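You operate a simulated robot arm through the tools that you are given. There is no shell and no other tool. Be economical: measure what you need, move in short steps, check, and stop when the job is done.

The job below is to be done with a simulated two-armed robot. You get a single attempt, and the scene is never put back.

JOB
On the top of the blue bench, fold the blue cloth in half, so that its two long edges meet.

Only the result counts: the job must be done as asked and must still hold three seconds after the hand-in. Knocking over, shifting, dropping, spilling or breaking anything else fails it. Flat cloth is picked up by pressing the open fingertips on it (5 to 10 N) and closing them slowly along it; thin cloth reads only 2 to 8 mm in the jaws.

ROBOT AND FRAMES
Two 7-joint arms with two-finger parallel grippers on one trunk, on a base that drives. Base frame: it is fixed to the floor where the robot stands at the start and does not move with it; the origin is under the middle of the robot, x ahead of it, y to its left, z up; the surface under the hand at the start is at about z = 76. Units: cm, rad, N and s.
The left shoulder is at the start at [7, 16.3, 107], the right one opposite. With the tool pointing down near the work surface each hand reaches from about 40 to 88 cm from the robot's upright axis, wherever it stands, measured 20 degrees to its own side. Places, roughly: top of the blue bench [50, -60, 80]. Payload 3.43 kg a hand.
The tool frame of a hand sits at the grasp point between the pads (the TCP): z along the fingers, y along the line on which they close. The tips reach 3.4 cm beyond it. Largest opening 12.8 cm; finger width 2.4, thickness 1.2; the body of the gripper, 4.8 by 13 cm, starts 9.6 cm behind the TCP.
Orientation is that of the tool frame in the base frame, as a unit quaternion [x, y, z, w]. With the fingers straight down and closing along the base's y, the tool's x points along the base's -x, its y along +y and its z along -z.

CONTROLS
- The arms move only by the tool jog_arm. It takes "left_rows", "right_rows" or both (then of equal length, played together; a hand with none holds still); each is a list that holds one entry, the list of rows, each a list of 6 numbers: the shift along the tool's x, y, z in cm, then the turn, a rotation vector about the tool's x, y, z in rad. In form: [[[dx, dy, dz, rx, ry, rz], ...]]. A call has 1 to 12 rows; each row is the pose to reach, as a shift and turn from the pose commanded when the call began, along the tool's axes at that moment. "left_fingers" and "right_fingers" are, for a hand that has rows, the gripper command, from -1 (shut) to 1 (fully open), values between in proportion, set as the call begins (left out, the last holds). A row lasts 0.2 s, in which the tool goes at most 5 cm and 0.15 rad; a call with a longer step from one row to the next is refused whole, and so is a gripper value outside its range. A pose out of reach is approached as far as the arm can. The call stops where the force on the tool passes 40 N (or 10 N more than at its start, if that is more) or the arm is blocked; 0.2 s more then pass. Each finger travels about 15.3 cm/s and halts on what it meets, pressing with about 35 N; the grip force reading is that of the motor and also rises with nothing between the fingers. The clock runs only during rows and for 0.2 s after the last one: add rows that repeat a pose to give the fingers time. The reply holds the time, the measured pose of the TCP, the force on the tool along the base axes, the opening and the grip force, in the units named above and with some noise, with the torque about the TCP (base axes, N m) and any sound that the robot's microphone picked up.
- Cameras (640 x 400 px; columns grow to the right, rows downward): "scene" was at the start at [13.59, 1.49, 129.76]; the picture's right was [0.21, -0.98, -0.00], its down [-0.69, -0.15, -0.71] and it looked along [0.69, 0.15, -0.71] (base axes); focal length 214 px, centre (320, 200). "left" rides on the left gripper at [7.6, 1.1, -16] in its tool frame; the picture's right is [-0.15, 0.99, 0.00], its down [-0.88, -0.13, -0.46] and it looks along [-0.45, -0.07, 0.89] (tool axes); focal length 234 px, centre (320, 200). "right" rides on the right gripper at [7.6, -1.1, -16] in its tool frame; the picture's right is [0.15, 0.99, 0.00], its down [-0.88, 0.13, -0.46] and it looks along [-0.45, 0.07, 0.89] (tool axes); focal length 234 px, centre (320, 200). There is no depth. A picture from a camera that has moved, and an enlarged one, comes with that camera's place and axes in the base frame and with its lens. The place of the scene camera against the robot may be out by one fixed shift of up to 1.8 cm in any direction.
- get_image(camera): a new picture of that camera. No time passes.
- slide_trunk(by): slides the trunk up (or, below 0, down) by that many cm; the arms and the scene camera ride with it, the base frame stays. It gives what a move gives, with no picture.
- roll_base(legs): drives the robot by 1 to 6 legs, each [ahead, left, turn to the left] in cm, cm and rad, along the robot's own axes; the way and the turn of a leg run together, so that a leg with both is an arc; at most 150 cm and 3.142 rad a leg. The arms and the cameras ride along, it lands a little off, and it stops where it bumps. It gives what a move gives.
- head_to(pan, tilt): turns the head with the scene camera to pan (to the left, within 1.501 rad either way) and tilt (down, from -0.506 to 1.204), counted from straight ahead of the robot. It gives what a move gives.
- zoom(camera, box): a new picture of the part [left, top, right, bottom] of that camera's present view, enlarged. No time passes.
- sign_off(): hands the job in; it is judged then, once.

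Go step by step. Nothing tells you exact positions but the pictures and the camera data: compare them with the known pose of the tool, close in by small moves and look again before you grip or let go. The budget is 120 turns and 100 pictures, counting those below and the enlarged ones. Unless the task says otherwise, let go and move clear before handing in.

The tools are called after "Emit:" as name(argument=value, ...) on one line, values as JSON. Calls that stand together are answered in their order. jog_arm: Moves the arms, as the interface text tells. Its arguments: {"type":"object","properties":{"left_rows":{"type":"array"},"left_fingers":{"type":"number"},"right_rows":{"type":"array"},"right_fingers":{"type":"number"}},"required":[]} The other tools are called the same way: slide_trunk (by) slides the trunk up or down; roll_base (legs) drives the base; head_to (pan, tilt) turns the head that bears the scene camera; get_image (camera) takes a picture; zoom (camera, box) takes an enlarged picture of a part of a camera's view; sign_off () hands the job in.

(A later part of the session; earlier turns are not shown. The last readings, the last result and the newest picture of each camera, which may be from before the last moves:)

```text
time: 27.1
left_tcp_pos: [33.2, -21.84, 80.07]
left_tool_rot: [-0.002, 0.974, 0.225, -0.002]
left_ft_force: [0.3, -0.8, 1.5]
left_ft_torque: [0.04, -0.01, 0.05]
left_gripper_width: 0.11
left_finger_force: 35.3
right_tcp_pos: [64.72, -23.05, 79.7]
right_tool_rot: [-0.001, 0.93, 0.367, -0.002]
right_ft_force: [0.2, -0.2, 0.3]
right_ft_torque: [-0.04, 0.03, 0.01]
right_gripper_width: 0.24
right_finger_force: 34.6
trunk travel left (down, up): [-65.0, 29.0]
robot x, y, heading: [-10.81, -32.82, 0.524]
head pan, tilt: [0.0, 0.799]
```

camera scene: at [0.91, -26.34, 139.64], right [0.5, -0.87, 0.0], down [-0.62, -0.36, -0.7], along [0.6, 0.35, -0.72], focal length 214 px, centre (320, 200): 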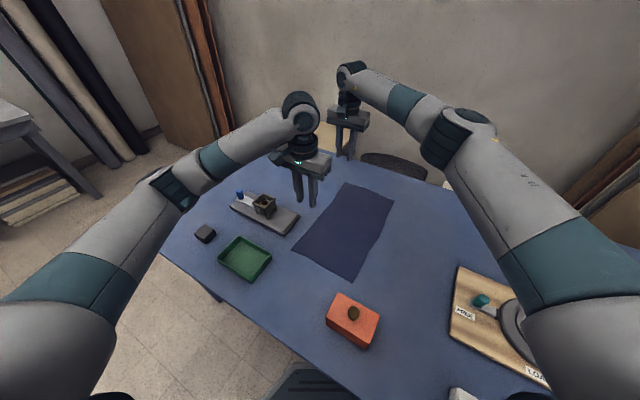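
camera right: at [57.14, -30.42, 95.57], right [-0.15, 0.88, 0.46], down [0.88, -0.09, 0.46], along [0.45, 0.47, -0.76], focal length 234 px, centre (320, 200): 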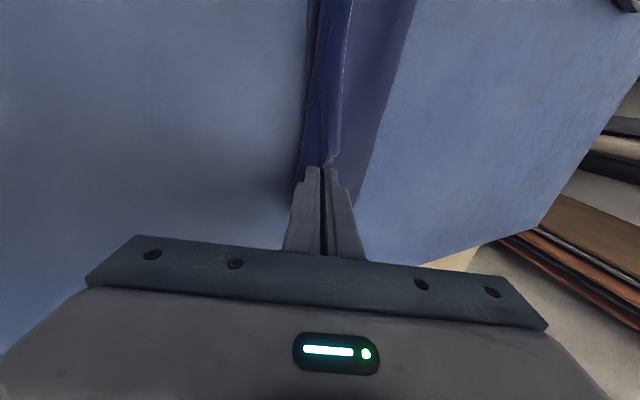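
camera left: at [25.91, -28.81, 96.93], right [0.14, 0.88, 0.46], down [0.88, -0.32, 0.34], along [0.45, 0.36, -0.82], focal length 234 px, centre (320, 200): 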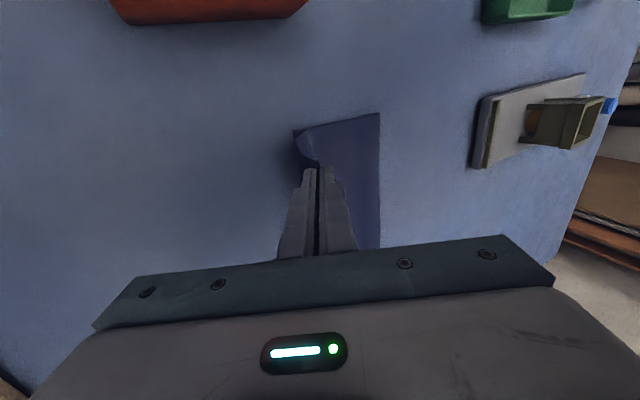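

Emit:
jog_arm(left_rows=[[[0, -0.45, -0.21, 0, 0, 0], [0, -0.85, -0.42, 0, 0, 0], [0, -0.85, -0.42, 0, 0, 0]]])

Emit:
get_image(camera="left")

Emit:
get_image(camera="right")

```text
time: 27.9
left_tcp_pos: [33.18, -22.55, 80.25]
left_tool_rot: [-0.002, 0.974, 0.225, -0.002]
left_ft_force: [0.5, 0.6, 0.1]
left_ft_torque: [0.03, -0.04, -0.05]
left_gripper_width: 0.11
left_finger_force: 34.9
right_tcp_pos: [64.74, -23.03, 79.6]
right_tool_rot: [-0.002, 0.931, 0.366, -0.002]
right_ft_force: [-0.6, 0.6, 1.0]
right_ft_torque: [-0.09, -0.01, 0.0]
right_gripper_width: 0.2
right_finger_force: 34.6
trunk travel left (down, up): [-65.0, 29.0]
robot x, y, heading: [-11.04, -32.93, 0.525]
head pan, tilt: [0.0, 0.799]
```

```text
67 pictures are left
camera left: at [25.73, -28.8, 94.97], right [0.14, 0.89, 0.43], down [0.88, -0.31, 0.35], along [0.45, 0.33, -0.83], focal length 234 px, centre (320, 200)
```

left: 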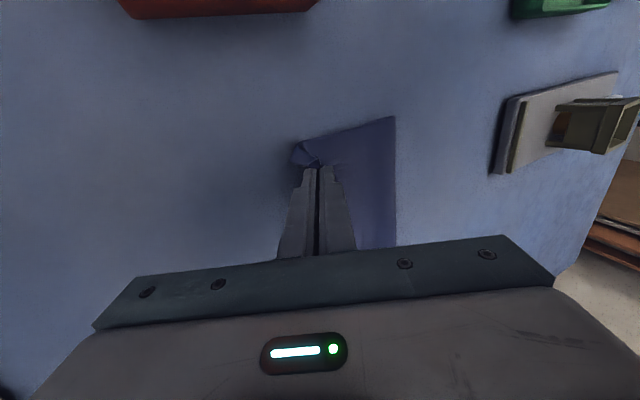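

```text
66 pictures are left
camera right: at [57.18, -34.83, 90.48], right [-0.15, 0.72, 0.67], down [0.88, -0.21, 0.42], along [0.45, 0.66, -0.61], focal length 234 px, centre (320, 200)
```

right: 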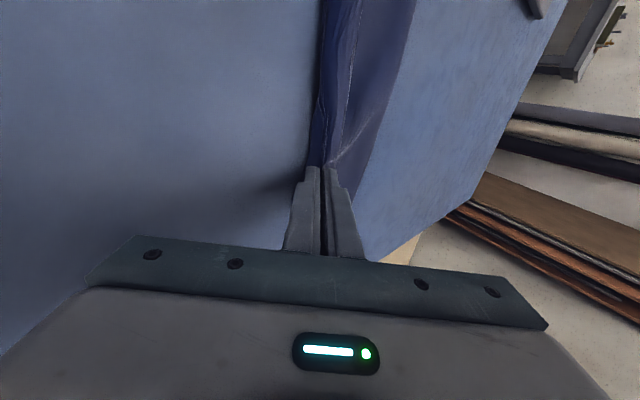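

The edges are about in place. I'll open both grippers a little and draw back along the fingers.

Emit:
jog_arm(left_rows=[[[0, 0, -0.1, 0, 0, 0], [0, 0, -0.1, 0, 0, 0], [0, 0, -0.1, 0, 0, 0]]], right_rows=[[[0, 0.1, -0.1, 0, 0, 0], [0, 0.2, -0.1, 0, 0, 0], [0, 0.2, -0.1, 0, 0, 0]]], left_fingers=-0.85, right_fingers=-0.85)

Emit:
jog_arm(left_rows=[[[0, 0, -1, 0, 0, 0], [0, 0, -2, 0, 0, 0], [0, 0, -3.5, 0, 0, 0], [0, 0, -5, 0, 0, 0], [0, 0, -7, 0, 0, 0]]], right_rows=[[[0, 0, -1, 0, 0, 0], [0, 0, -2, 0, 0, 0], [0, 0, -3.5, 0, 0, 0], [0, 0, -5, 0, 0, 0], [0, 0, -7, 0, 0, 0]]])

Emit:
get_image(camera="left")

Emit:
get_image(camera="right")

Emit:
get_image(camera="scene")

```text
time: 28.7
left_tcp_pos: [33.19, -22.76, 80.14]
left_tool_rot: [-0.002, 0.974, 0.225, -0.001]
left_ft_force: [1.3, 0.1, 0.2]
left_ft_torque: [-0.01, 0.01, 0.02]
left_gripper_width: 0.97
left_finger_force: 0.0
right_tcp_pos: [64.55, -22.96, 79.74]
right_tool_rot: [-0.002, 0.931, 0.366, -0.002]
right_ft_force: [-0.5, 0.2, 1.7]
right_ft_torque: [0.02, -0.02, 0.01]
right_gripper_width: 0.93
right_finger_force: 0.1
trunk travel left (down, up): [-65.0, 29.0]
robot x, y, heading: [-11.14, -33.06, 0.524]
head pan, tilt: [0.0, 0.799]
```

```text
time: 29.9
left_tcp_pos: [33.1, -25.99, 86.52]
left_tool_rot: [-0.002, 0.974, 0.227, -0.002]
left_ft_force: [-0.6, 0.8, 0.4]
left_ft_torque: [0.0, -0.02, 0.03]
left_gripper_width: 0.97
left_finger_force: 0.0
right_tcp_pos: [64.58, -27.83, 84.89]
right_tool_rot: [-0.002, 0.93, 0.367, -0.001]
right_ft_force: [-0.3, -0.4, -0.7]
right_ft_torque: [0.0, -0.01, -0.03]
right_gripper_width: 0.97
right_finger_force: 0.0
trunk travel left (down, up): [-65.0, 29.0]
robot x, y, heading: [-10.96, -32.94, 0.525]
head pan, tilt: [0.0, 0.799]
```

```text
65 pictures are left
camera left: at [25.66, -32.06, 101.38], right [0.14, 0.89, 0.43], down [0.88, -0.31, 0.35], along [0.45, 0.33, -0.83], focal length 234 px, centre (320, 200)
```

left: 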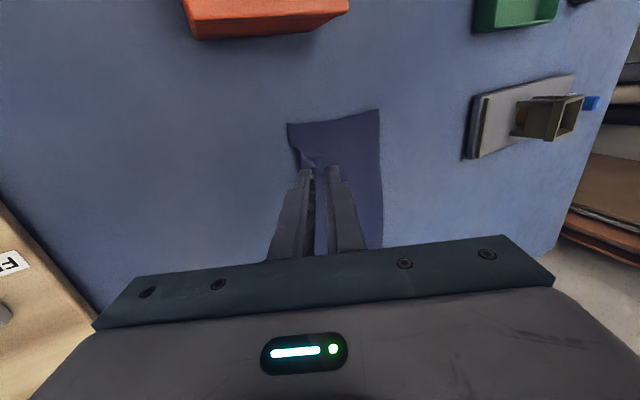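

```text
64 pictures are left
camera right: at [57.11, -39.68, 95.86], right [-0.15, 0.72, 0.67], down [0.88, -0.21, 0.42], along [0.45, 0.66, -0.61], focal length 234 px, centre (320, 200)
```

right: 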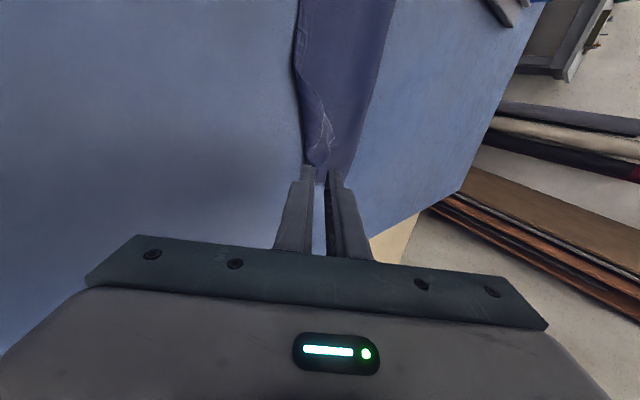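

```text
63 pictures are left
camera scene: at [0.92, -26.7, 139.65], right [0.5, -0.87, 0.0], down [-0.62, -0.36, -0.7], along [0.6, 0.35, -0.72], focal length 214 px, centre (320, 200)
```

scene: 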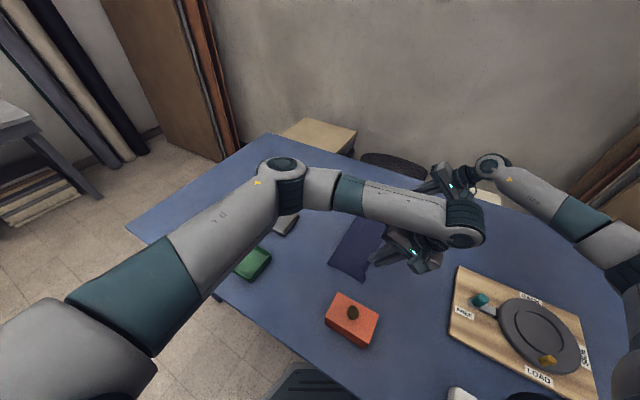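

Released. I'll clear both hands to get an unobstructed look at the result.

Emit:
jog_arm(left_rows=[[[0, 2.2, -4.4, 0.05, 0, 0], [0, 4.4, -8.9, 0.1, 0, 0], [0, 8.5, -7.1, 0.15, 0, 0], [0, 12.6, -5.3, 0.2, 0, 0], [0, 16.7, -3.6, 0.25, 0, 0], [0, 20.8, -1.8, 0.3, 0, 0], [0, 24.9, 0, 0.35, 0, 0], [0, 29, 1.7, 0.4, 0, 0], [0, 33.1, 3.4, 0.45, 0, 0], [0, 37.2, 5.2, 0.457, 0, 0], [0, 41.2, 6.9, 0.457, 0, 0]]], right_rows=[[[0, 0.9, -3.3, 0.15, 0, 0], [0, 1.8, -6.6, 0.3, 0, 0], [0, 2.7, -9.9, 0.45, 0, 0], [0, 3.6, -13.2, 0.6, 0, 0], [0, 4.4, -16.4, 0.745, 0, 0], [0, 4.4, -16.4, 0.745, 0, 0], [0, 4.4, -16.4, 0.745, 0, 0], [0, 4.4, -16.4, 0.745, 0, 0], [0, 4.4, -16.4, 0.745, 0, 0], [0, 4.4, -16.4, 0.745, 0, 0], [0, 4.4, -16.4, 0.745, 0, 0]]])

Emit:
zoom(camera="scene", box=[240, 140, 440, 290])

Emit:
get_image(camera="right")

Emit:
get_image(camera="left")

```text
time: 32.3
left_tcp_pos: [33.02, 14.18, 98.4]
left_tool_rot: [-0.003, 1.0, -0.002, -0.001]
left_ft_force: [0.9, 0.2, 0.2]
left_ft_torque: [-0.04, -0.01, -0.02]
left_gripper_width: 0.97
left_finger_force: 0.0
right_tcp_pos: [64.7, -35.47, 99.86]
right_tool_rot: [-0.002, 1.0, 0.002, 0.0]
right_ft_force: [-0.7, -0.1, 0.0]
right_ft_torque: [0.0, 0.0, 0.01]
right_gripper_width: 0.96
right_finger_force: 0.0
trunk travel left (down, up): [-65.0, 29.0]
robot x, y, heading: [-10.99, -32.72, 0.523]
head pan, tilt: [0.0, 0.799]
```

```text
2.67 times, centred on (340, 215) of scene
camera zoom: at [0.93, -26.45, 139.64], right [0.5, -0.87, 0.0], down [-0.62, -0.36, -0.7], along [0.6, 0.35, -0.72], focal length 572 px, centre (267, 160)
```

zoom: 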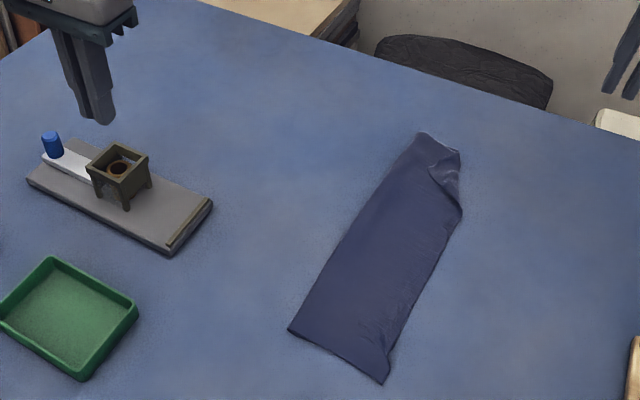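

```text
61 pictures are left
camera right: at [57.13, -36.8, 115.81], right [-0.15, 0.99, 0.0], down [0.88, 0.13, 0.46], along [0.45, 0.07, -0.89], focal length 234 px, centre (320, 200)
```

right: 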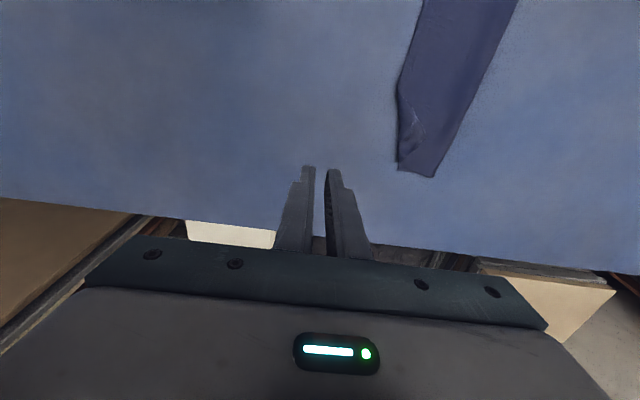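

```text
60 pictures are left
camera left: at [25.42, 15.32, 114.43], right [0.14, 0.99, 0.0], down [0.88, -0.12, 0.45], along [0.45, -0.07, -0.89], focal length 234 px, centre (320, 200)
```

left: 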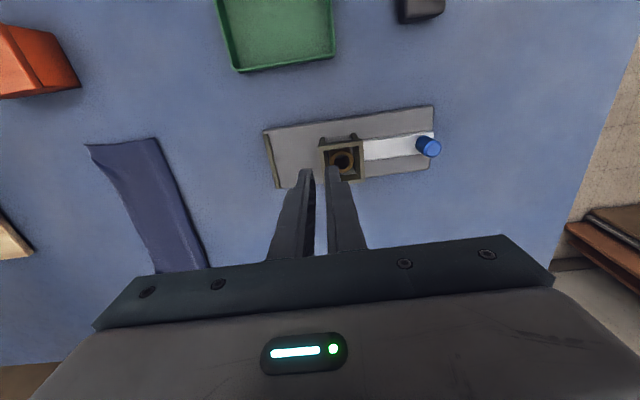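

A good fold overall; the far corner has a folded-over flap. I'll look closer.

Emit:
zoom(camera="scene", box=[360, 180, 420, 230])

Emit:
zoom(camera="right", box=[370, 60, 490, 190])

Emit:
zoom(camera="scene", box=[340, 220, 400, 290])

```text
8.00 times, centred on (390, 205) of scene
camera zoom: at [0.93, -26.45, 139.64], right [0.5, -0.87, 0.0], down [-0.62, -0.36, -0.7], along [0.6, 0.35, -0.72], focal length 1716 px, centre (-240, 160)
```

zoom: 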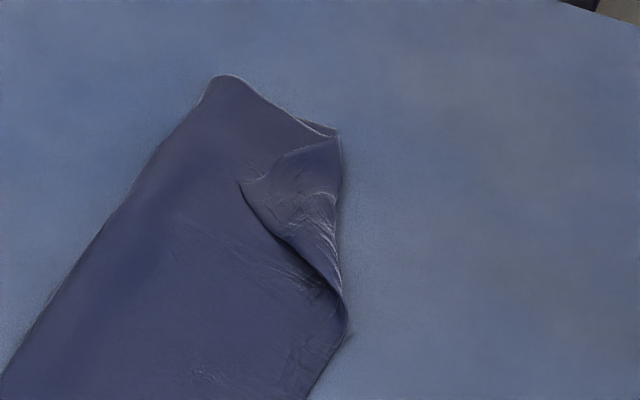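

```text
3.08 times, centred on (430, 125) of right
camera zoom: at [57.13, -36.8, 115.81], right [-0.15, 0.99, 0.0], down [0.88, 0.13, 0.46], along [0.45, 0.07, -0.89], focal length 720 px, centre (-18, 431)
```

zoom: 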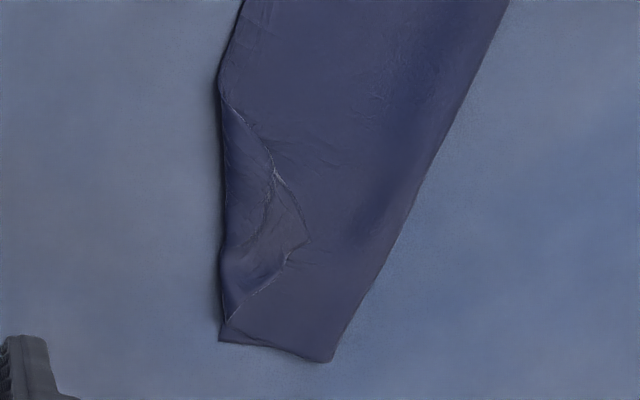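

```text
5.71 times, centred on (370, 255) of scene
camera zoom: at [0.93, -26.45, 139.64], right [0.5, -0.87, 0.0], down [-0.62, -0.36, -0.7], along [0.6, 0.35, -0.72], focal length 1226 px, centre (34, -114)
```

zoom: 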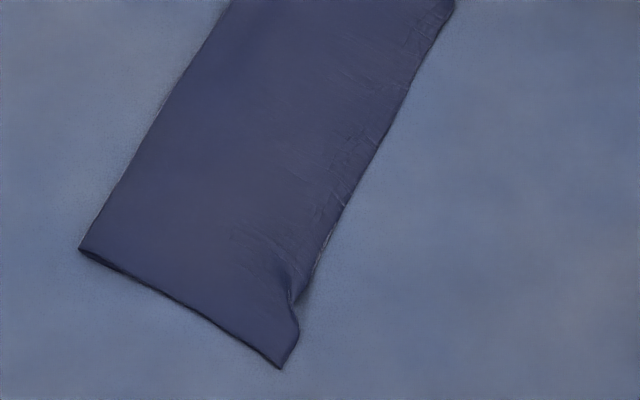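

The near end is good: both edges are at y≈−24. At the far end the top layer's corner is turned back on itself, its tip at about (63, −18) and the crease from (56, −25) to (68.6, −21). I'll unroll it by wiping outward lightly with closed right fingertips, then re-lay that corner.

Emit:
jog_arm(right_rows=[[[0.3, 3, 2, 0, 0, 0], [0.6, 6, 5, 0, 0, 0], [0.9, 9, 8.5, 0, 0, 0], [1.2, 12, 12, 0, 0, 0], [1.5, 15, 15.5, 0, 0, 0], [1.5, 15.8, 18, 0, 0, 0], [1.5, 15.8, 19.3, 0, 0, 0]]], right_fingers=-1)

Emit:
get_image(camera="right")

```text
time: 33.9
left_tcp_pos: [33.0, 14.26, 98.5]
left_tool_rot: [-0.003, 1.0, -0.002, -0.002]
left_ft_force: [-0.1, -0.9, -0.6]
left_ft_torque: [0.01, -0.02, 0.02]
left_gripper_width: 0.98
left_finger_force: 0.1
right_tcp_pos: [63.12, -19.8, 80.47]
right_tool_rot: [-0.002, 1.0, 0.001, -0.001]
right_ft_force: [-0.1, 0.0, 0.5]
right_ft_torque: [0.01, 0.02, 0.02]
right_gripper_width: 0.0
right_finger_force: 32.9
trunk travel left (down, up): [-65.0, 29.0]
robot x, y, heading: [-10.84, -32.62, 0.523]
head pan, tilt: [0.0, 0.799]
```

```text
56 pictures are left
camera right: at [55.54, -21.13, 96.44], right [-0.15, 0.99, 0.0], down [0.88, 0.13, 0.46], along [0.45, 0.07, -0.89], focal length 234 px, centre (320, 200)
```

right: 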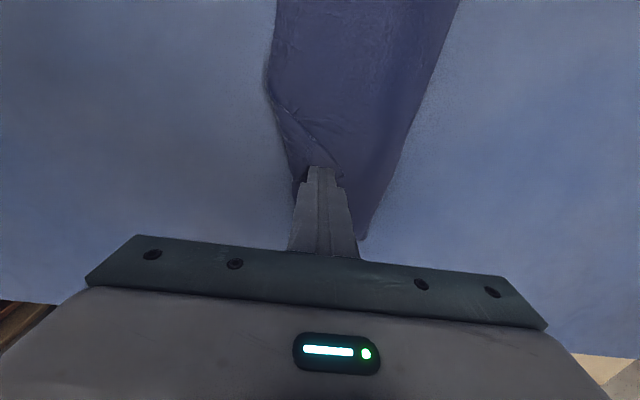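

Emit:
jog_arm(right_rows=[[[0, 0, 0.3, 0, 0, 0], [0, 0, 0.6, 0, 0, 0], [0, 0, 0.6, 0, 0, 0]]])

```text
time: 34.7
left_tcp_pos: [33.12, 14.08, 98.43]
left_tool_rot: [-0.002, 1.0, -0.002, -0.002]
left_ft_force: [-0.3, -1.5, 0.3]
left_ft_torque: [-0.01, 0.02, -0.02]
left_gripper_width: 0.96
left_finger_force: 0.0
right_tcp_pos: [63.07, -19.82, 80.12]
right_tool_rot: [-0.003, 1.0, 0.001, -0.001]
right_ft_force: [0.9, -0.2, -0.8]
right_ft_torque: [0.01, 0.0, 0.0]
right_gripper_width: 0.05
right_finger_force: 32.7
trunk travel left (down, up): [-65.0, 29.0]
robot x, y, heading: [-10.63, -33.16, 0.524]
head pan, tilt: [0.0, 0.799]
```

Emit:
jog_arm(right_rows=[[[0, 0, 0.2, 0, 0, 0], [0, 0, 0.35, 0, 0, 0], [0, 0, 0.35, 0, 0, 0]]])

```text
time: 35.5
left_tcp_pos: [32.85, 14.04, 98.43]
left_tool_rot: [-0.003, 1.0, -0.002, -0.001]
left_ft_force: [0.4, 0.6, 0.3]
left_ft_torque: [-0.04, -0.03, 0.02]
left_gripper_width: 0.99
left_finger_force: 0.0
right_tcp_pos: [63.09, -19.83, 79.75]
right_tool_rot: [-0.003, 1.0, 0.002, 0.0]
right_ft_force: [0.0, -0.1, 2.1]
right_ft_torque: [-0.02, 0.02, -0.02]
right_gripper_width: 0.0
right_finger_force: 33.0
trunk travel left (down, up): [-65.0, 29.0]
robot x, y, heading: [-10.65, -33.07, 0.523]
head pan, tilt: [0.0, 0.799]
```

Light contact at 2 N. Now the outward wipe.

Emit:
jog_arm(right_rows=[[[-0.1, -0.6, 0.04, 0, 0, 0], [-0.3, -1.2, 0.06, 0, 0, 0], [-0.5, -1.9, 0.06, 0, 0, 0], [-0.7, -2.6, 0.06, 0, 0, 0], [-0.9, -3.3, 0.06, 0, 0, 0], [-1.1, -4, 0.06, 0, 0, 0], [-1.3, -4.7, 0.06, 0, 0, 0], [-1.5, -5.4, 0.06, 0, 0, 0], [-1.7, -6.1, 0.06, 0, 0, 0], [-1.9, -6.8, 0.06, 0, 0, 0]]])

Emit:
get_image(camera="right")

Emit:
zoom(camera="scene", box=[350, 170, 430, 235])

```text
time: 37.7
left_tcp_pos: [33.06, 14.19, 98.56]
left_tool_rot: [-0.003, 1.0, -0.001, -0.001]
left_ft_force: [-0.1, 0.7, -1.2]
left_ft_torque: [0.01, 0.01, 0.02]
left_gripper_width: 0.96
left_finger_force: 0.1
right_tcp_pos: [65.02, -26.63, 79.72]
right_tool_rot: [-0.002, 1.0, 0.003, 0.0]
right_ft_force: [-0.2, 1.2, 5.5]
right_ft_torque: [0.03, 0.03, 0.0]
right_gripper_width: 0.0
right_finger_force: 32.8
trunk travel left (down, up): [-65.0, 29.0]
robot x, y, heading: [-11.12, -33.07, 0.521]
head pan, tilt: [0.0, 0.799]
```

```text
55 pictures are left
camera right: at [57.46, -27.89, 95.65], right [-0.15, 0.99, 0.0], down [0.88, 0.13, 0.46], along [0.45, 0.07, -0.89], focal length 234 px, centre (320, 200)
```

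right: 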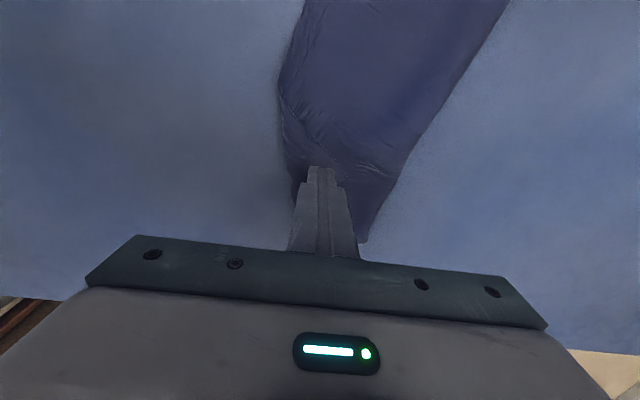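

```text
6.15 times, centred on (390, 202) of scene
camera zoom: at [0.91, -26.59, 139.65], right [0.5, -0.87, 0.0], down [-0.62, -0.36, -0.7], along [0.6, 0.35, -0.72], focal length 1320 px, centre (-111, 185)
```

zoom: 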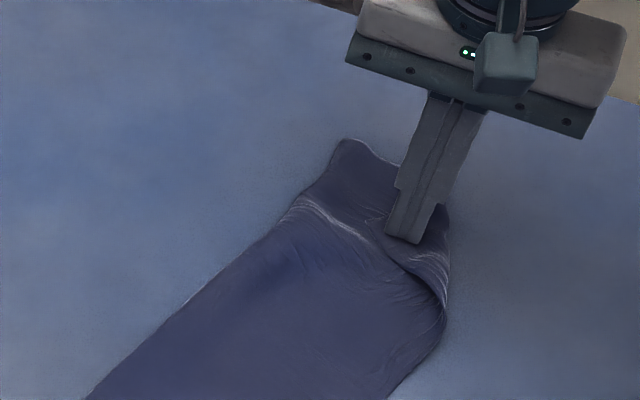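

The whole far end slid along instead of unrolling. I'll lift the hand and look again.

Emit:
jog_arm(right_rows=[[[0, 0, -4, 0, 0, 0], [0, -3, -8, 0, 0, 0], [0, -6, -12, 0, 0, 0], [0, -9, -16, 0, 0, 0]]])

Emit:
zoom(camera="right", box=[330, 0, 560, 190])

Emit:
zoom(camera="scene", box=[360, 180, 425, 235])

Emit:
zoom(camera="scene", box=[260, 160, 440, 290])

```text
time: 38.7
left_tcp_pos: [32.97, 14.03, 98.53]
left_tool_rot: [-0.003, 1.0, -0.001, -0.001]
left_ft_force: [-0.5, 0.2, -0.9]
left_ft_torque: [0.01, -0.02, -0.01]
left_gripper_width: 0.96
left_finger_force: 0.0
right_tcp_pos: [65.08, -35.78, 95.98]
right_tool_rot: [-0.002, 1.0, 0.003, -0.002]
right_ft_force: [0.2, -0.1, -0.2]
right_ft_torque: [0.03, -0.03, 0.0]
right_gripper_width: 0.0
right_finger_force: 33.0
trunk travel left (down, up): [-65.0, 29.0]
robot x, y, heading: [-11.03, -32.9, 0.521]
head pan, tilt: [0.0, 0.799]
```

```text
2.11 times, centred on (445, 95) of right
camera zoom: at [57.52, -37.08, 111.86], right [-0.15, 0.99, 0.0], down [0.88, 0.13, 0.46], along [0.45, 0.07, -0.89], focal length 493 px, centre (57, 421)
```

zoom: 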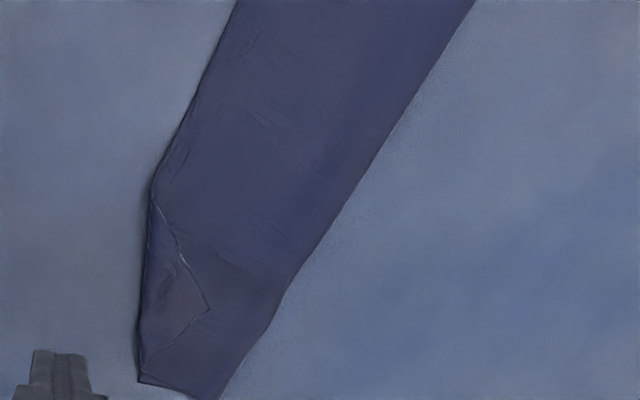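

```text
7.27 times, centred on (392, 208) of scene
camera zoom: at [0.86, -26.68, 139.66], right [0.5, -0.87, 0.0], down [-0.62, -0.36, -0.7], along [0.6, 0.35, -0.72], focal length 1560 px, centre (-207, 146)
```

zoom: 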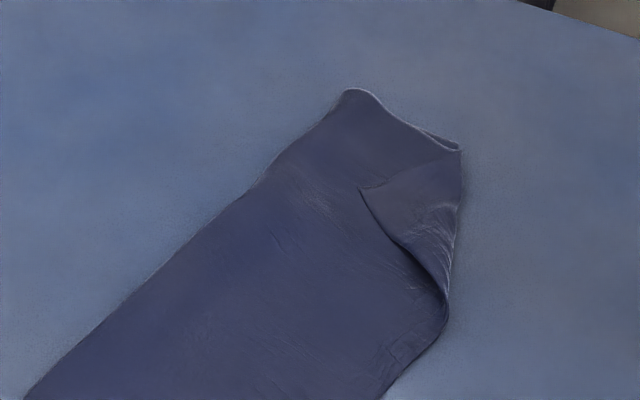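

```text
3.08 times, centred on (350, 225) of scene
camera zoom: at [0.86, -26.68, 139.66], right [0.5, -0.87, 0.0], down [-0.62, -0.36, -0.7], along [0.6, 0.35, -0.72], focal length 660 px, centre (228, 123)
```

zoom: 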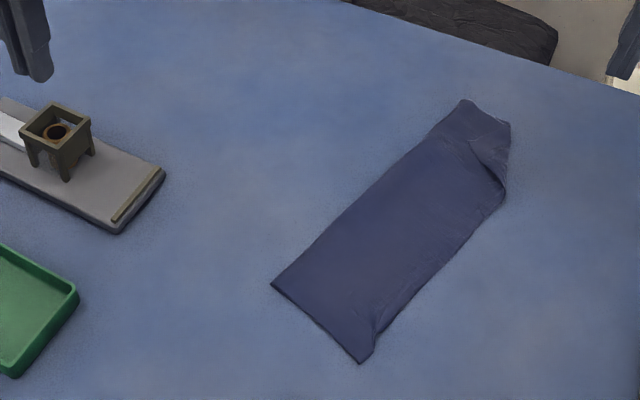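

Emit:
zoom(camera="right", box=[385, 80, 455, 150])

Emit:
zoom(camera="right", box=[385, 130, 455, 200])

Emit:
zoom(camera="scene", box=[390, 190, 415, 210])

```text
5.71 times, centred on (420, 115) of right
camera zoom: at [57.52, -37.08, 111.86], right [-0.15, 0.99, 0.0], down [0.88, 0.13, 0.46], along [0.45, 0.07, -0.89], focal length 1338 px, centre (-251, 686)
```

zoom: 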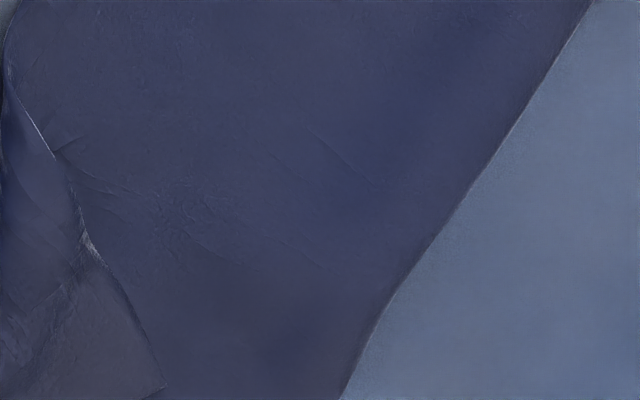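

```text
5.71 times, centred on (420, 165) of right
camera zoom: at [57.52, -37.08, 111.86], right [-0.15, 0.99, 0.0], down [0.88, 0.13, 0.46], along [0.45, 0.07, -0.89], focal length 1338 px, centre (-251, 400)
```

zoom: 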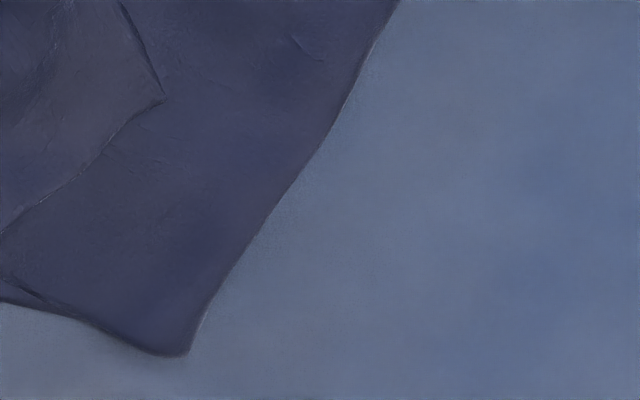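

```text
16.00 times, centred on (402, 200) of scene
camera zoom: at [0.86, -26.68, 139.66], right [0.5, -0.87, 0.0], down [-0.62, -0.36, -0.7], along [0.6, 0.35, -0.72], focal length 3432 px, centre (-1000, 200)
```

zoom: 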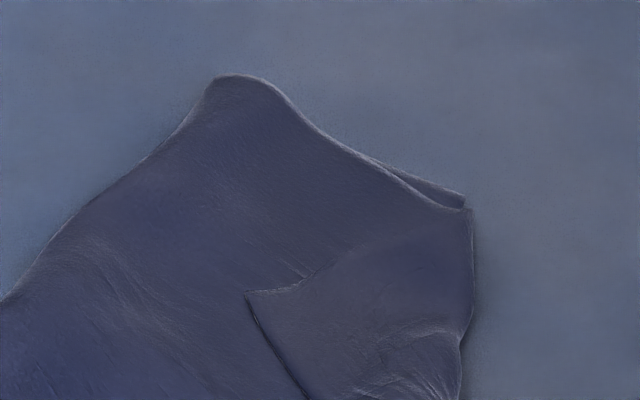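

The flap looks like both layers' corner turned in together (a dog-ear), so the fold itself matches. To unroll it without dragging the stack, I'll set the closed fingertips astride the flap's tip, one finger on the body and one on the flap, and spread them.

Emit:
jog_arm(right_rows=[[[0, 2.5, 3, 0, 0, -0.04], [-0.1, 5, 6.5, 0, 0, -0.08], [-0.1, 7.5, 10, 0, 0, -0.12], [-0.2, 10.4, 13, 0, 0, -0.173], [-0.2, 10.4, 15.4, 0, 0, -0.173]]])

Emit:
get_image(camera="right")

Emit:
zoom(camera="scene", box=[360, 170, 430, 230])

```text
time: 39.9
left_tcp_pos: [33.06, 14.01, 98.57]
left_tool_rot: [-0.003, 1.0, -0.002, -0.001]
left_ft_force: [0.2, -0.3, 0.4]
left_ft_torque: [-0.01, 0.03, 0.02]
left_gripper_width: 0.99
left_finger_force: 0.1
right_tcp_pos: [65.32, -25.36, 80.39]
right_tool_rot: [-0.089, 0.996, 0.002, 0.0]
right_ft_force: [0.1, -0.4, 1.1]
right_ft_torque: [-0.01, 0.01, 0.03]
right_gripper_width: 0.0
right_finger_force: 33.3
trunk travel left (down, up): [-65.0, 29.0]
robot x, y, heading: [-11.18, -33.27, 0.524]
head pan, tilt: [0.0, 0.799]
```

```text
47 pictures are left
camera right: at [58.09, -27.9, 96.26], right [-0.32, 0.95, 0.01], down [0.84, 0.28, 0.46], along [0.43, 0.15, -0.89], focal length 234 px, centre (320, 200)
```

right: 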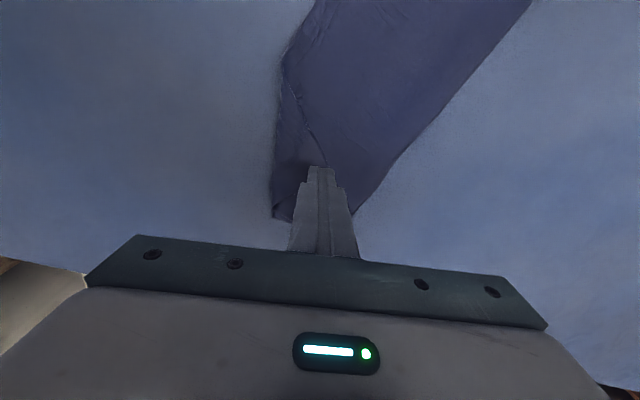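

```text
6.67 times, centred on (395, 200) of scene
camera zoom: at [1.02, -26.66, 139.65], right [0.5, -0.87, 0.0], down [-0.62, -0.36, -0.7], along [0.6, 0.35, -0.72], focal length 1430 px, centre (-180, 200)
```

zoom: 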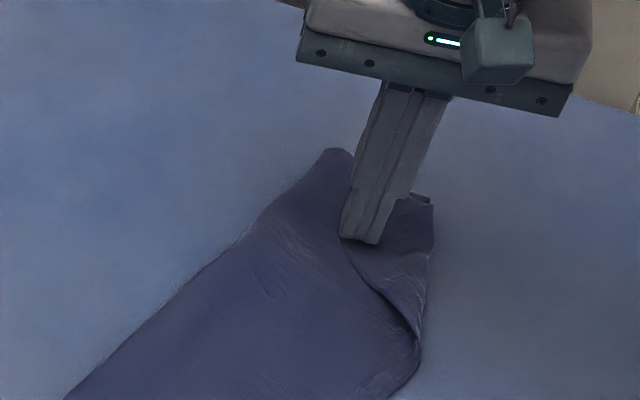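

Emit:
jog_arm(right_rows=[[[0, 0.5, 0, 0, 0, 0], [0, 1.1, 0.2, 0, 0, 0], [0, 1.1, 0.45, 0, 0, 0], [0, 1.1, 0.65, 0, 0, 0], [0, 1.1, 0.65, 0, 0, 0]]])

Emit:
zoom(camera="scene", box=[360, 170, 430, 230])

```text
time: 41.1
left_tcp_pos: [32.84, 14.24, 98.58]
left_tool_rot: [-0.003, 1.0, -0.001, 0.0]
left_ft_force: [0.0, -0.3, -0.2]
left_ft_torque: [-0.04, -0.01, -0.03]
left_gripper_width: 0.95
left_finger_force: 0.1
right_tcp_pos: [64.95, -24.14, 79.72]
right_tool_rot: [-0.088, 0.996, 0.003, 0.0]
right_ft_force: [-0.7, -0.6, 6.2]
right_ft_torque: [-0.08, 0.03, 0.01]
right_gripper_width: 0.01
right_finger_force: 32.9
trunk travel left (down, up): [-65.0, 29.0]
robot x, y, heading: [-10.72, -32.53, 0.523]
head pan, tilt: [0.0, 0.799]
```

```text
6.67 times, centred on (395, 200) of scene
camera zoom: at [0.9, -26.58, 139.66], right [0.5, -0.87, 0.0], down [-0.62, -0.36, -0.7], along [0.6, 0.35, -0.72], focal length 1430 px, centre (-180, 200)
```

zoom: 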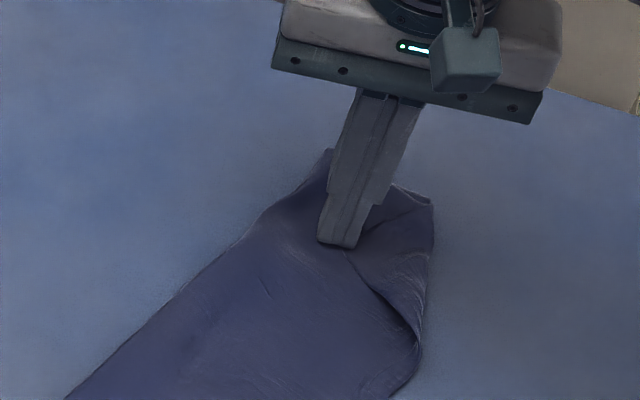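

The fingers straddle the tip. Spreading in steps.

Emit:
jog_arm(right_rows=[[[0, 0, 0, 0, 0, 0]]], right_fingers=-0.85)

Emit:
jog_arm(right_rows=[[[0, 0, 0, 0, 0, 0]]], right_fingers=-0.7)

Emit:
jog_arm(right_rows=[[[0, 0, 0, 0, 0, 0]]], right_fingers=-0.55)

Emit:
zoom(camera="scene", box=[360, 170, 430, 230])

Emit:
zoom(camera="right", box=[220, 60, 420, 230])

```text
time: 41.5
left_tcp_pos: [32.96, 14.23, 98.5]
left_tool_rot: [-0.002, 1.0, -0.002, -0.001]
left_ft_force: [0.0, 0.3, 0.5]
left_ft_torque: [0.0, 0.02, 0.01]
left_gripper_width: 0.94
left_finger_force: 0.1
right_tcp_pos: [65.07, -24.11, 79.68]
right_tool_rot: [-0.088, 0.996, 0.002, 0.001]
right_ft_force: [0.2, 1.8, 7.1]
right_ft_torque: [-0.09, 0.05, -0.04]
right_gripper_width: 0.91
right_finger_force: 0.0
trunk travel left (down, up): [-65.0, 29.0]
robot x, y, heading: [-11.42, -33.2, 0.521]
head pan, tilt: [0.0, 0.799]
```

```text
time: 41.9
left_tcp_pos: [32.84, 14.03, 98.54]
left_tool_rot: [-0.003, 1.0, -0.002, -0.001]
left_ft_force: [0.3, -0.4, 0.5]
left_ft_torque: [0.01, 0.0, 0.02]
left_gripper_width: 0.93
left_finger_force: 0.0
right_tcp_pos: [64.82, -24.11, 79.57]
right_tool_rot: [-0.088, 0.996, 0.002, 0.001]
right_ft_force: [-0.3, 1.4, 8.9]
right_ft_torque: [-0.08, 0.06, -0.03]
right_gripper_width: 1.8
right_finger_force: 0.0
trunk travel left (down, up): [-65.0, 29.0]
robot x, y, heading: [-10.73, -33.06, 0.527]
head pan, tilt: [0.0, 0.799]
```

```text
time: 42.3
left_tcp_pos: [32.83, 14.2, 98.54]
left_tool_rot: [-0.003, 1.0, -0.001, 0.0]
left_ft_force: [-0.5, -0.1, 0.2]
left_ft_torque: [0.01, -0.03, 0.01]
left_gripper_width: 0.95
left_finger_force: 0.1
right_tcp_pos: [65.05, -24.15, 79.61]
right_tool_rot: [-0.089, 0.996, 0.004, 0.0]
right_ft_force: [0.0, 1.3, 8.8]
right_ft_torque: [-0.17, 0.0, -0.02]
right_gripper_width: 2.77
right_finger_force: 0.1
trunk travel left (down, up): [-65.0, 29.0]
robot x, y, heading: [-11.04, -33.29, 0.525]
head pan, tilt: [0.0, 0.799]
```

```text
6.67 times, centred on (395, 200) of scene
camera zoom: at [0.86, -26.55, 139.66], right [0.5, -0.87, 0.0], down [-0.62, -0.36, -0.7], along [0.6, 0.35, -0.72], focal length 1430 px, centre (-180, 200)
```

zoom: 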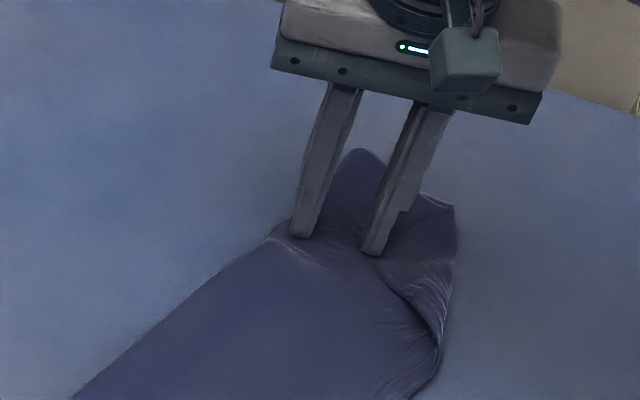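

```text
2.35 times, centred on (320, 145) of right
camera zoom: at [57.7, -26.72, 95.57], right [-0.32, 0.95, 0.0], down [0.84, 0.28, 0.46], along [0.43, 0.15, -0.89], focal length 551 px, centre (320, 329)
```

zoom: 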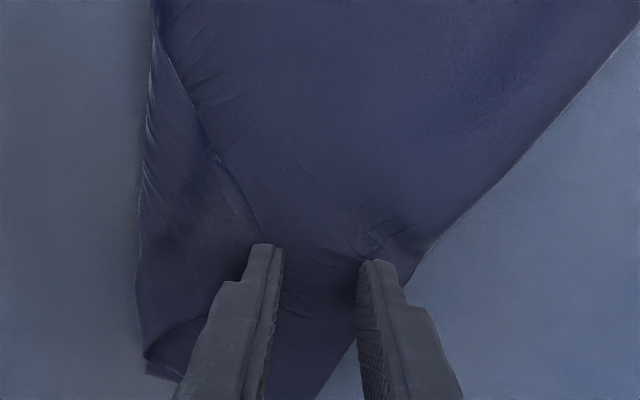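

The stack moved with the flap finger again. I'll reposition so both fingertips sit on the body, just inside the flap tip, with more load on the anchoring finger. Then spreading should plough the flap edge outward.

Emit:
jog_arm(right_rows=[[[0, 0, -0.8, 0, 0, 0], [0, 0, -1.5, 0, 0, 0], [0, 0.2, -1.5, 0, 0, 0]]], right_fingers=-0.95)

Emit:
jog_arm(right_rows=[[[-0.2, 0.3, -8, 0, 0, 0], [-0.2, 0.3, -8, 0, 0, 0]]])

```text
time: 43.1
left_tcp_pos: [33.07, 14.09, 98.48]
left_tool_rot: [-0.003, 1.0, -0.002, -0.003]
left_ft_force: [0.1, -0.3, -0.1]
left_ft_torque: [-0.02, 0.01, 0.0]
left_gripper_width: 0.94
left_finger_force: 0.1
right_tcp_pos: [64.99, -23.94, 81.01]
right_tool_rot: [-0.089, 0.996, 0.002, -0.001]
right_ft_force: [-0.5, 0.4, 0.2]
right_ft_torque: [-0.03, -0.01, 0.02]
right_gripper_width: 0.31
right_finger_force: 0.2
trunk travel left (down, up): [-65.0, 29.0]
robot x, y, heading: [-11.37, -33.06, 0.52]
head pan, tilt: [0.0, 0.799]
```

```text
refused: row 1 steps farther than a row can; nothing moved
```

Emit:
zoom(camera="right", box=[220, 60, 420, 230])

Emit:
zoom(camera="scene", box=[360, 170, 430, 230])

```text
2.35 times, centred on (320, 145) of right
camera zoom: at [57.78, -26.53, 96.95], right [-0.32, 0.95, 0.0], down [0.84, 0.28, 0.46], along [0.43, 0.15, -0.89], focal length 551 px, centre (320, 329)
```

zoom: 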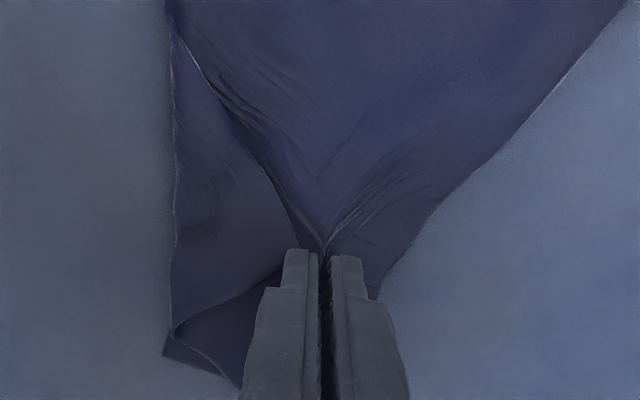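

```text
6.67 times, centred on (395, 200) of scene
camera zoom: at [1.03, -26.55, 139.64], right [0.5, -0.87, 0.0], down [-0.62, -0.36, -0.7], along [0.6, 0.35, -0.72], focal length 1430 px, centre (-180, 200)
```

zoom: 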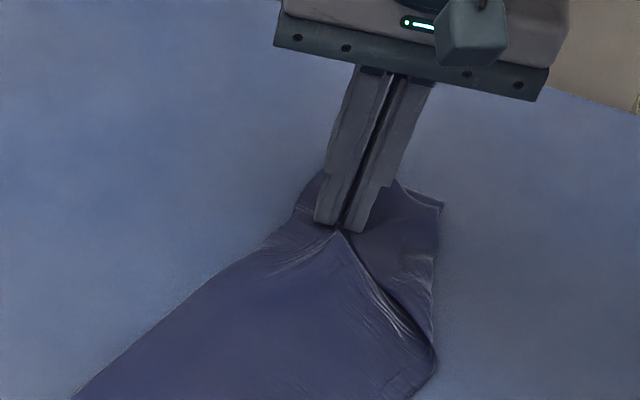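

The closing fingers have pinched the body right next to the flap tip. That's useful: lifting there should let the dog-ear fall open under its own weight. Lifting slowly.

Emit:
jog_arm(right_rows=[[[0, 0, -1, 0, 0, 0], [0, 0, -2, 0, 0, 0], [0, 0, -3, 0, 0, 0], [0, 0, -4, 0, 0, 0], [0, 0, -5, 0, 0, 0], [0, 0, -6, 0, 0, 0], [0, 0, -7, 0, 0, 0], [0, 0, -7, 0, 0, 0]]], right_fingers=-1)

Emit:
get_image(camera="right")

Emit:
zoom(camera="scene", box=[340, 150, 440, 240])

```text
time: 44.9
left_tcp_pos: [32.98, 14.16, 98.46]
left_tool_rot: [-0.002, 1.0, -0.002, -0.002]
left_ft_force: [0.1, 0.4, -0.4]
left_ft_torque: [-0.03, -0.02, 0.0]
left_gripper_width: 0.96
left_finger_force: 0.0
right_tcp_pos: [65.14, -23.98, 88.26]
right_tool_rot: [-0.088, 0.996, 0.003, -0.001]
right_ft_force: [-0.8, -0.5, -0.6]
right_ft_torque: [-0.01, 0.03, 0.01]
right_gripper_width: 0.15
right_finger_force: 34.3
trunk travel left (down, up): [-65.0, 29.0]
robot x, y, heading: [-10.83, -33.26, 0.523]
head pan, tilt: [0.0, 0.799]
```

```text
40 pictures are left
camera right: at [57.78, -26.54, 104.09], right [-0.32, 0.95, 0.0], down [0.84, 0.28, 0.46], along [0.43, 0.15, -0.89], focal length 234 px, centre (320, 200)
```

right: 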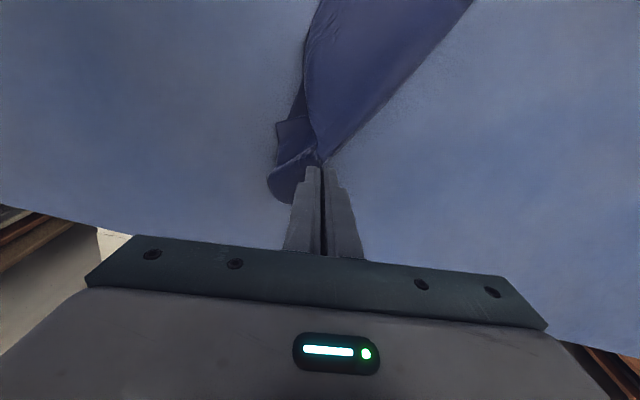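

```text
4.44 times, centred on (390, 195) of scene
camera zoom: at [1.0, -26.56, 139.64], right [0.5, -0.87, 0.0], down [-0.62, -0.36, -0.7], along [0.6, 0.35, -0.72], focal length 953 px, centre (9, 222)
```

zoom: 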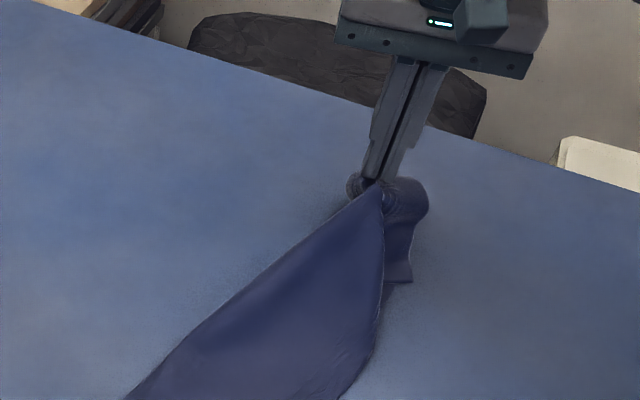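

The dog-ear has fallen open. Closer look.

Emit:
zoom(camera="scene", box=[380, 180, 420, 220])

Emit:
zoom(camera="right", box=[250, 80, 370, 200])

```text
10.00 times, centred on (400, 200) of scene
camera zoom: at [1.0, -26.56, 139.64], right [0.5, -0.87, 0.0], down [-0.62, -0.36, -0.7], along [0.6, 0.35, -0.72], focal length 2145 px, centre (-480, 200)
```

zoom: 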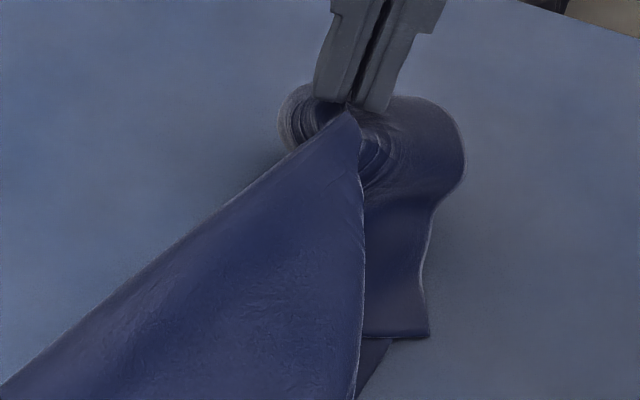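

```text
3.33 times, centred on (310, 140) of right
camera zoom: at [57.78, -26.54, 104.09], right [-0.32, 0.95, 0.0], down [0.84, 0.28, 0.46], along [0.43, 0.15, -0.89], focal length 781 px, centre (353, 400)
```

zoom: 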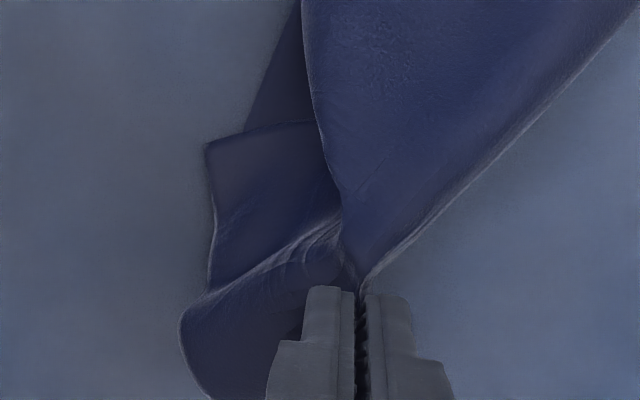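

I'll lift a little more so the corner swings free, and move outward so it can be set down in the right place.

Emit:
jog_arm(right_rows=[[[0, 0, -1.5, 0, 0, 0], [0, 0, -3, 0, 0, 0], [-0.5, -0.8, -4, 0, 0, 0], [-1, -1.6, -4.5, 0, 0, 0], [-1.5, -2.4, -4.5, 0, 0, 0], [-2, -3.2, -4.5, 0, 0, 0], [-2, -3.2, -4.5, 0, 0, 0], [-2, -3.2, -4.5, 0, 0, 0]]])

Emit:
zoom(camera="scene", box=[360, 165, 430, 225])

Emit:
zoom(camera="right", box=[220, 40, 400, 200])

```text
time: 46.7
left_tcp_pos: [33.01, 14.08, 98.53]
left_tool_rot: [-0.002, 1.0, -0.002, -0.002]
left_ft_force: [-0.6, 0.1, 0.8]
left_ft_torque: [0.0, 0.0, 0.0]
left_gripper_width: 0.96
left_finger_force: 0.1
right_tcp_pos: [67.54, -26.8, 92.58]
right_tool_rot: [-0.09, 0.996, 0.003, -0.001]
right_ft_force: [0.5, -0.8, -0.5]
right_ft_torque: [-0.02, 0.01, 0.0]
right_gripper_width: 0.16
right_finger_force: 35.7
trunk travel left (down, up): [-65.0, 29.0]
robot x, y, heading: [-10.85, -32.75, 0.526]
head pan, tilt: [0.0, 0.799]
```

```text
6.67 times, centred on (395, 195) of scene
camera zoom: at [1.0, -26.57, 139.64], right [0.5, -0.87, 0.0], down [-0.62, -0.36, -0.7], along [0.6, 0.35, -0.72], focal length 1430 px, centre (-180, 233)
```

zoom: 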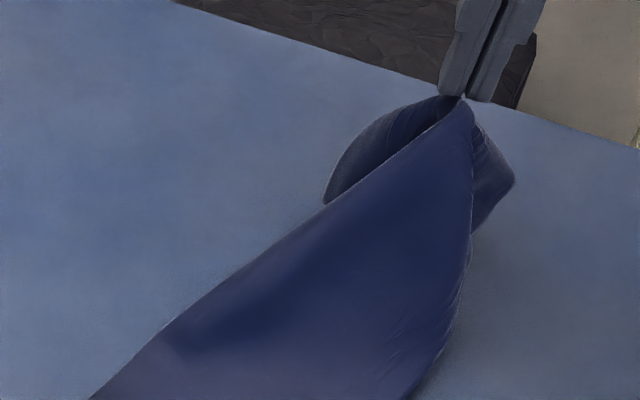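

```text
2.50 times, centred on (310, 120) of right
camera zoom: at [60.33, -29.41, 108.56], right [-0.32, 0.95, 0.0], down [0.84, 0.28, 0.46], along [0.43, 0.15, -0.89], focal length 585 px, centre (345, 400)
```

zoom: 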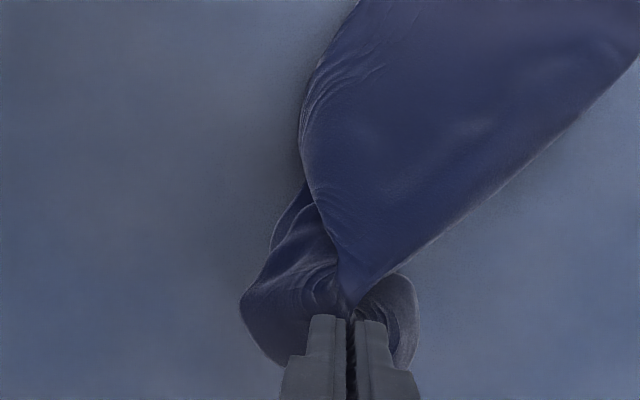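

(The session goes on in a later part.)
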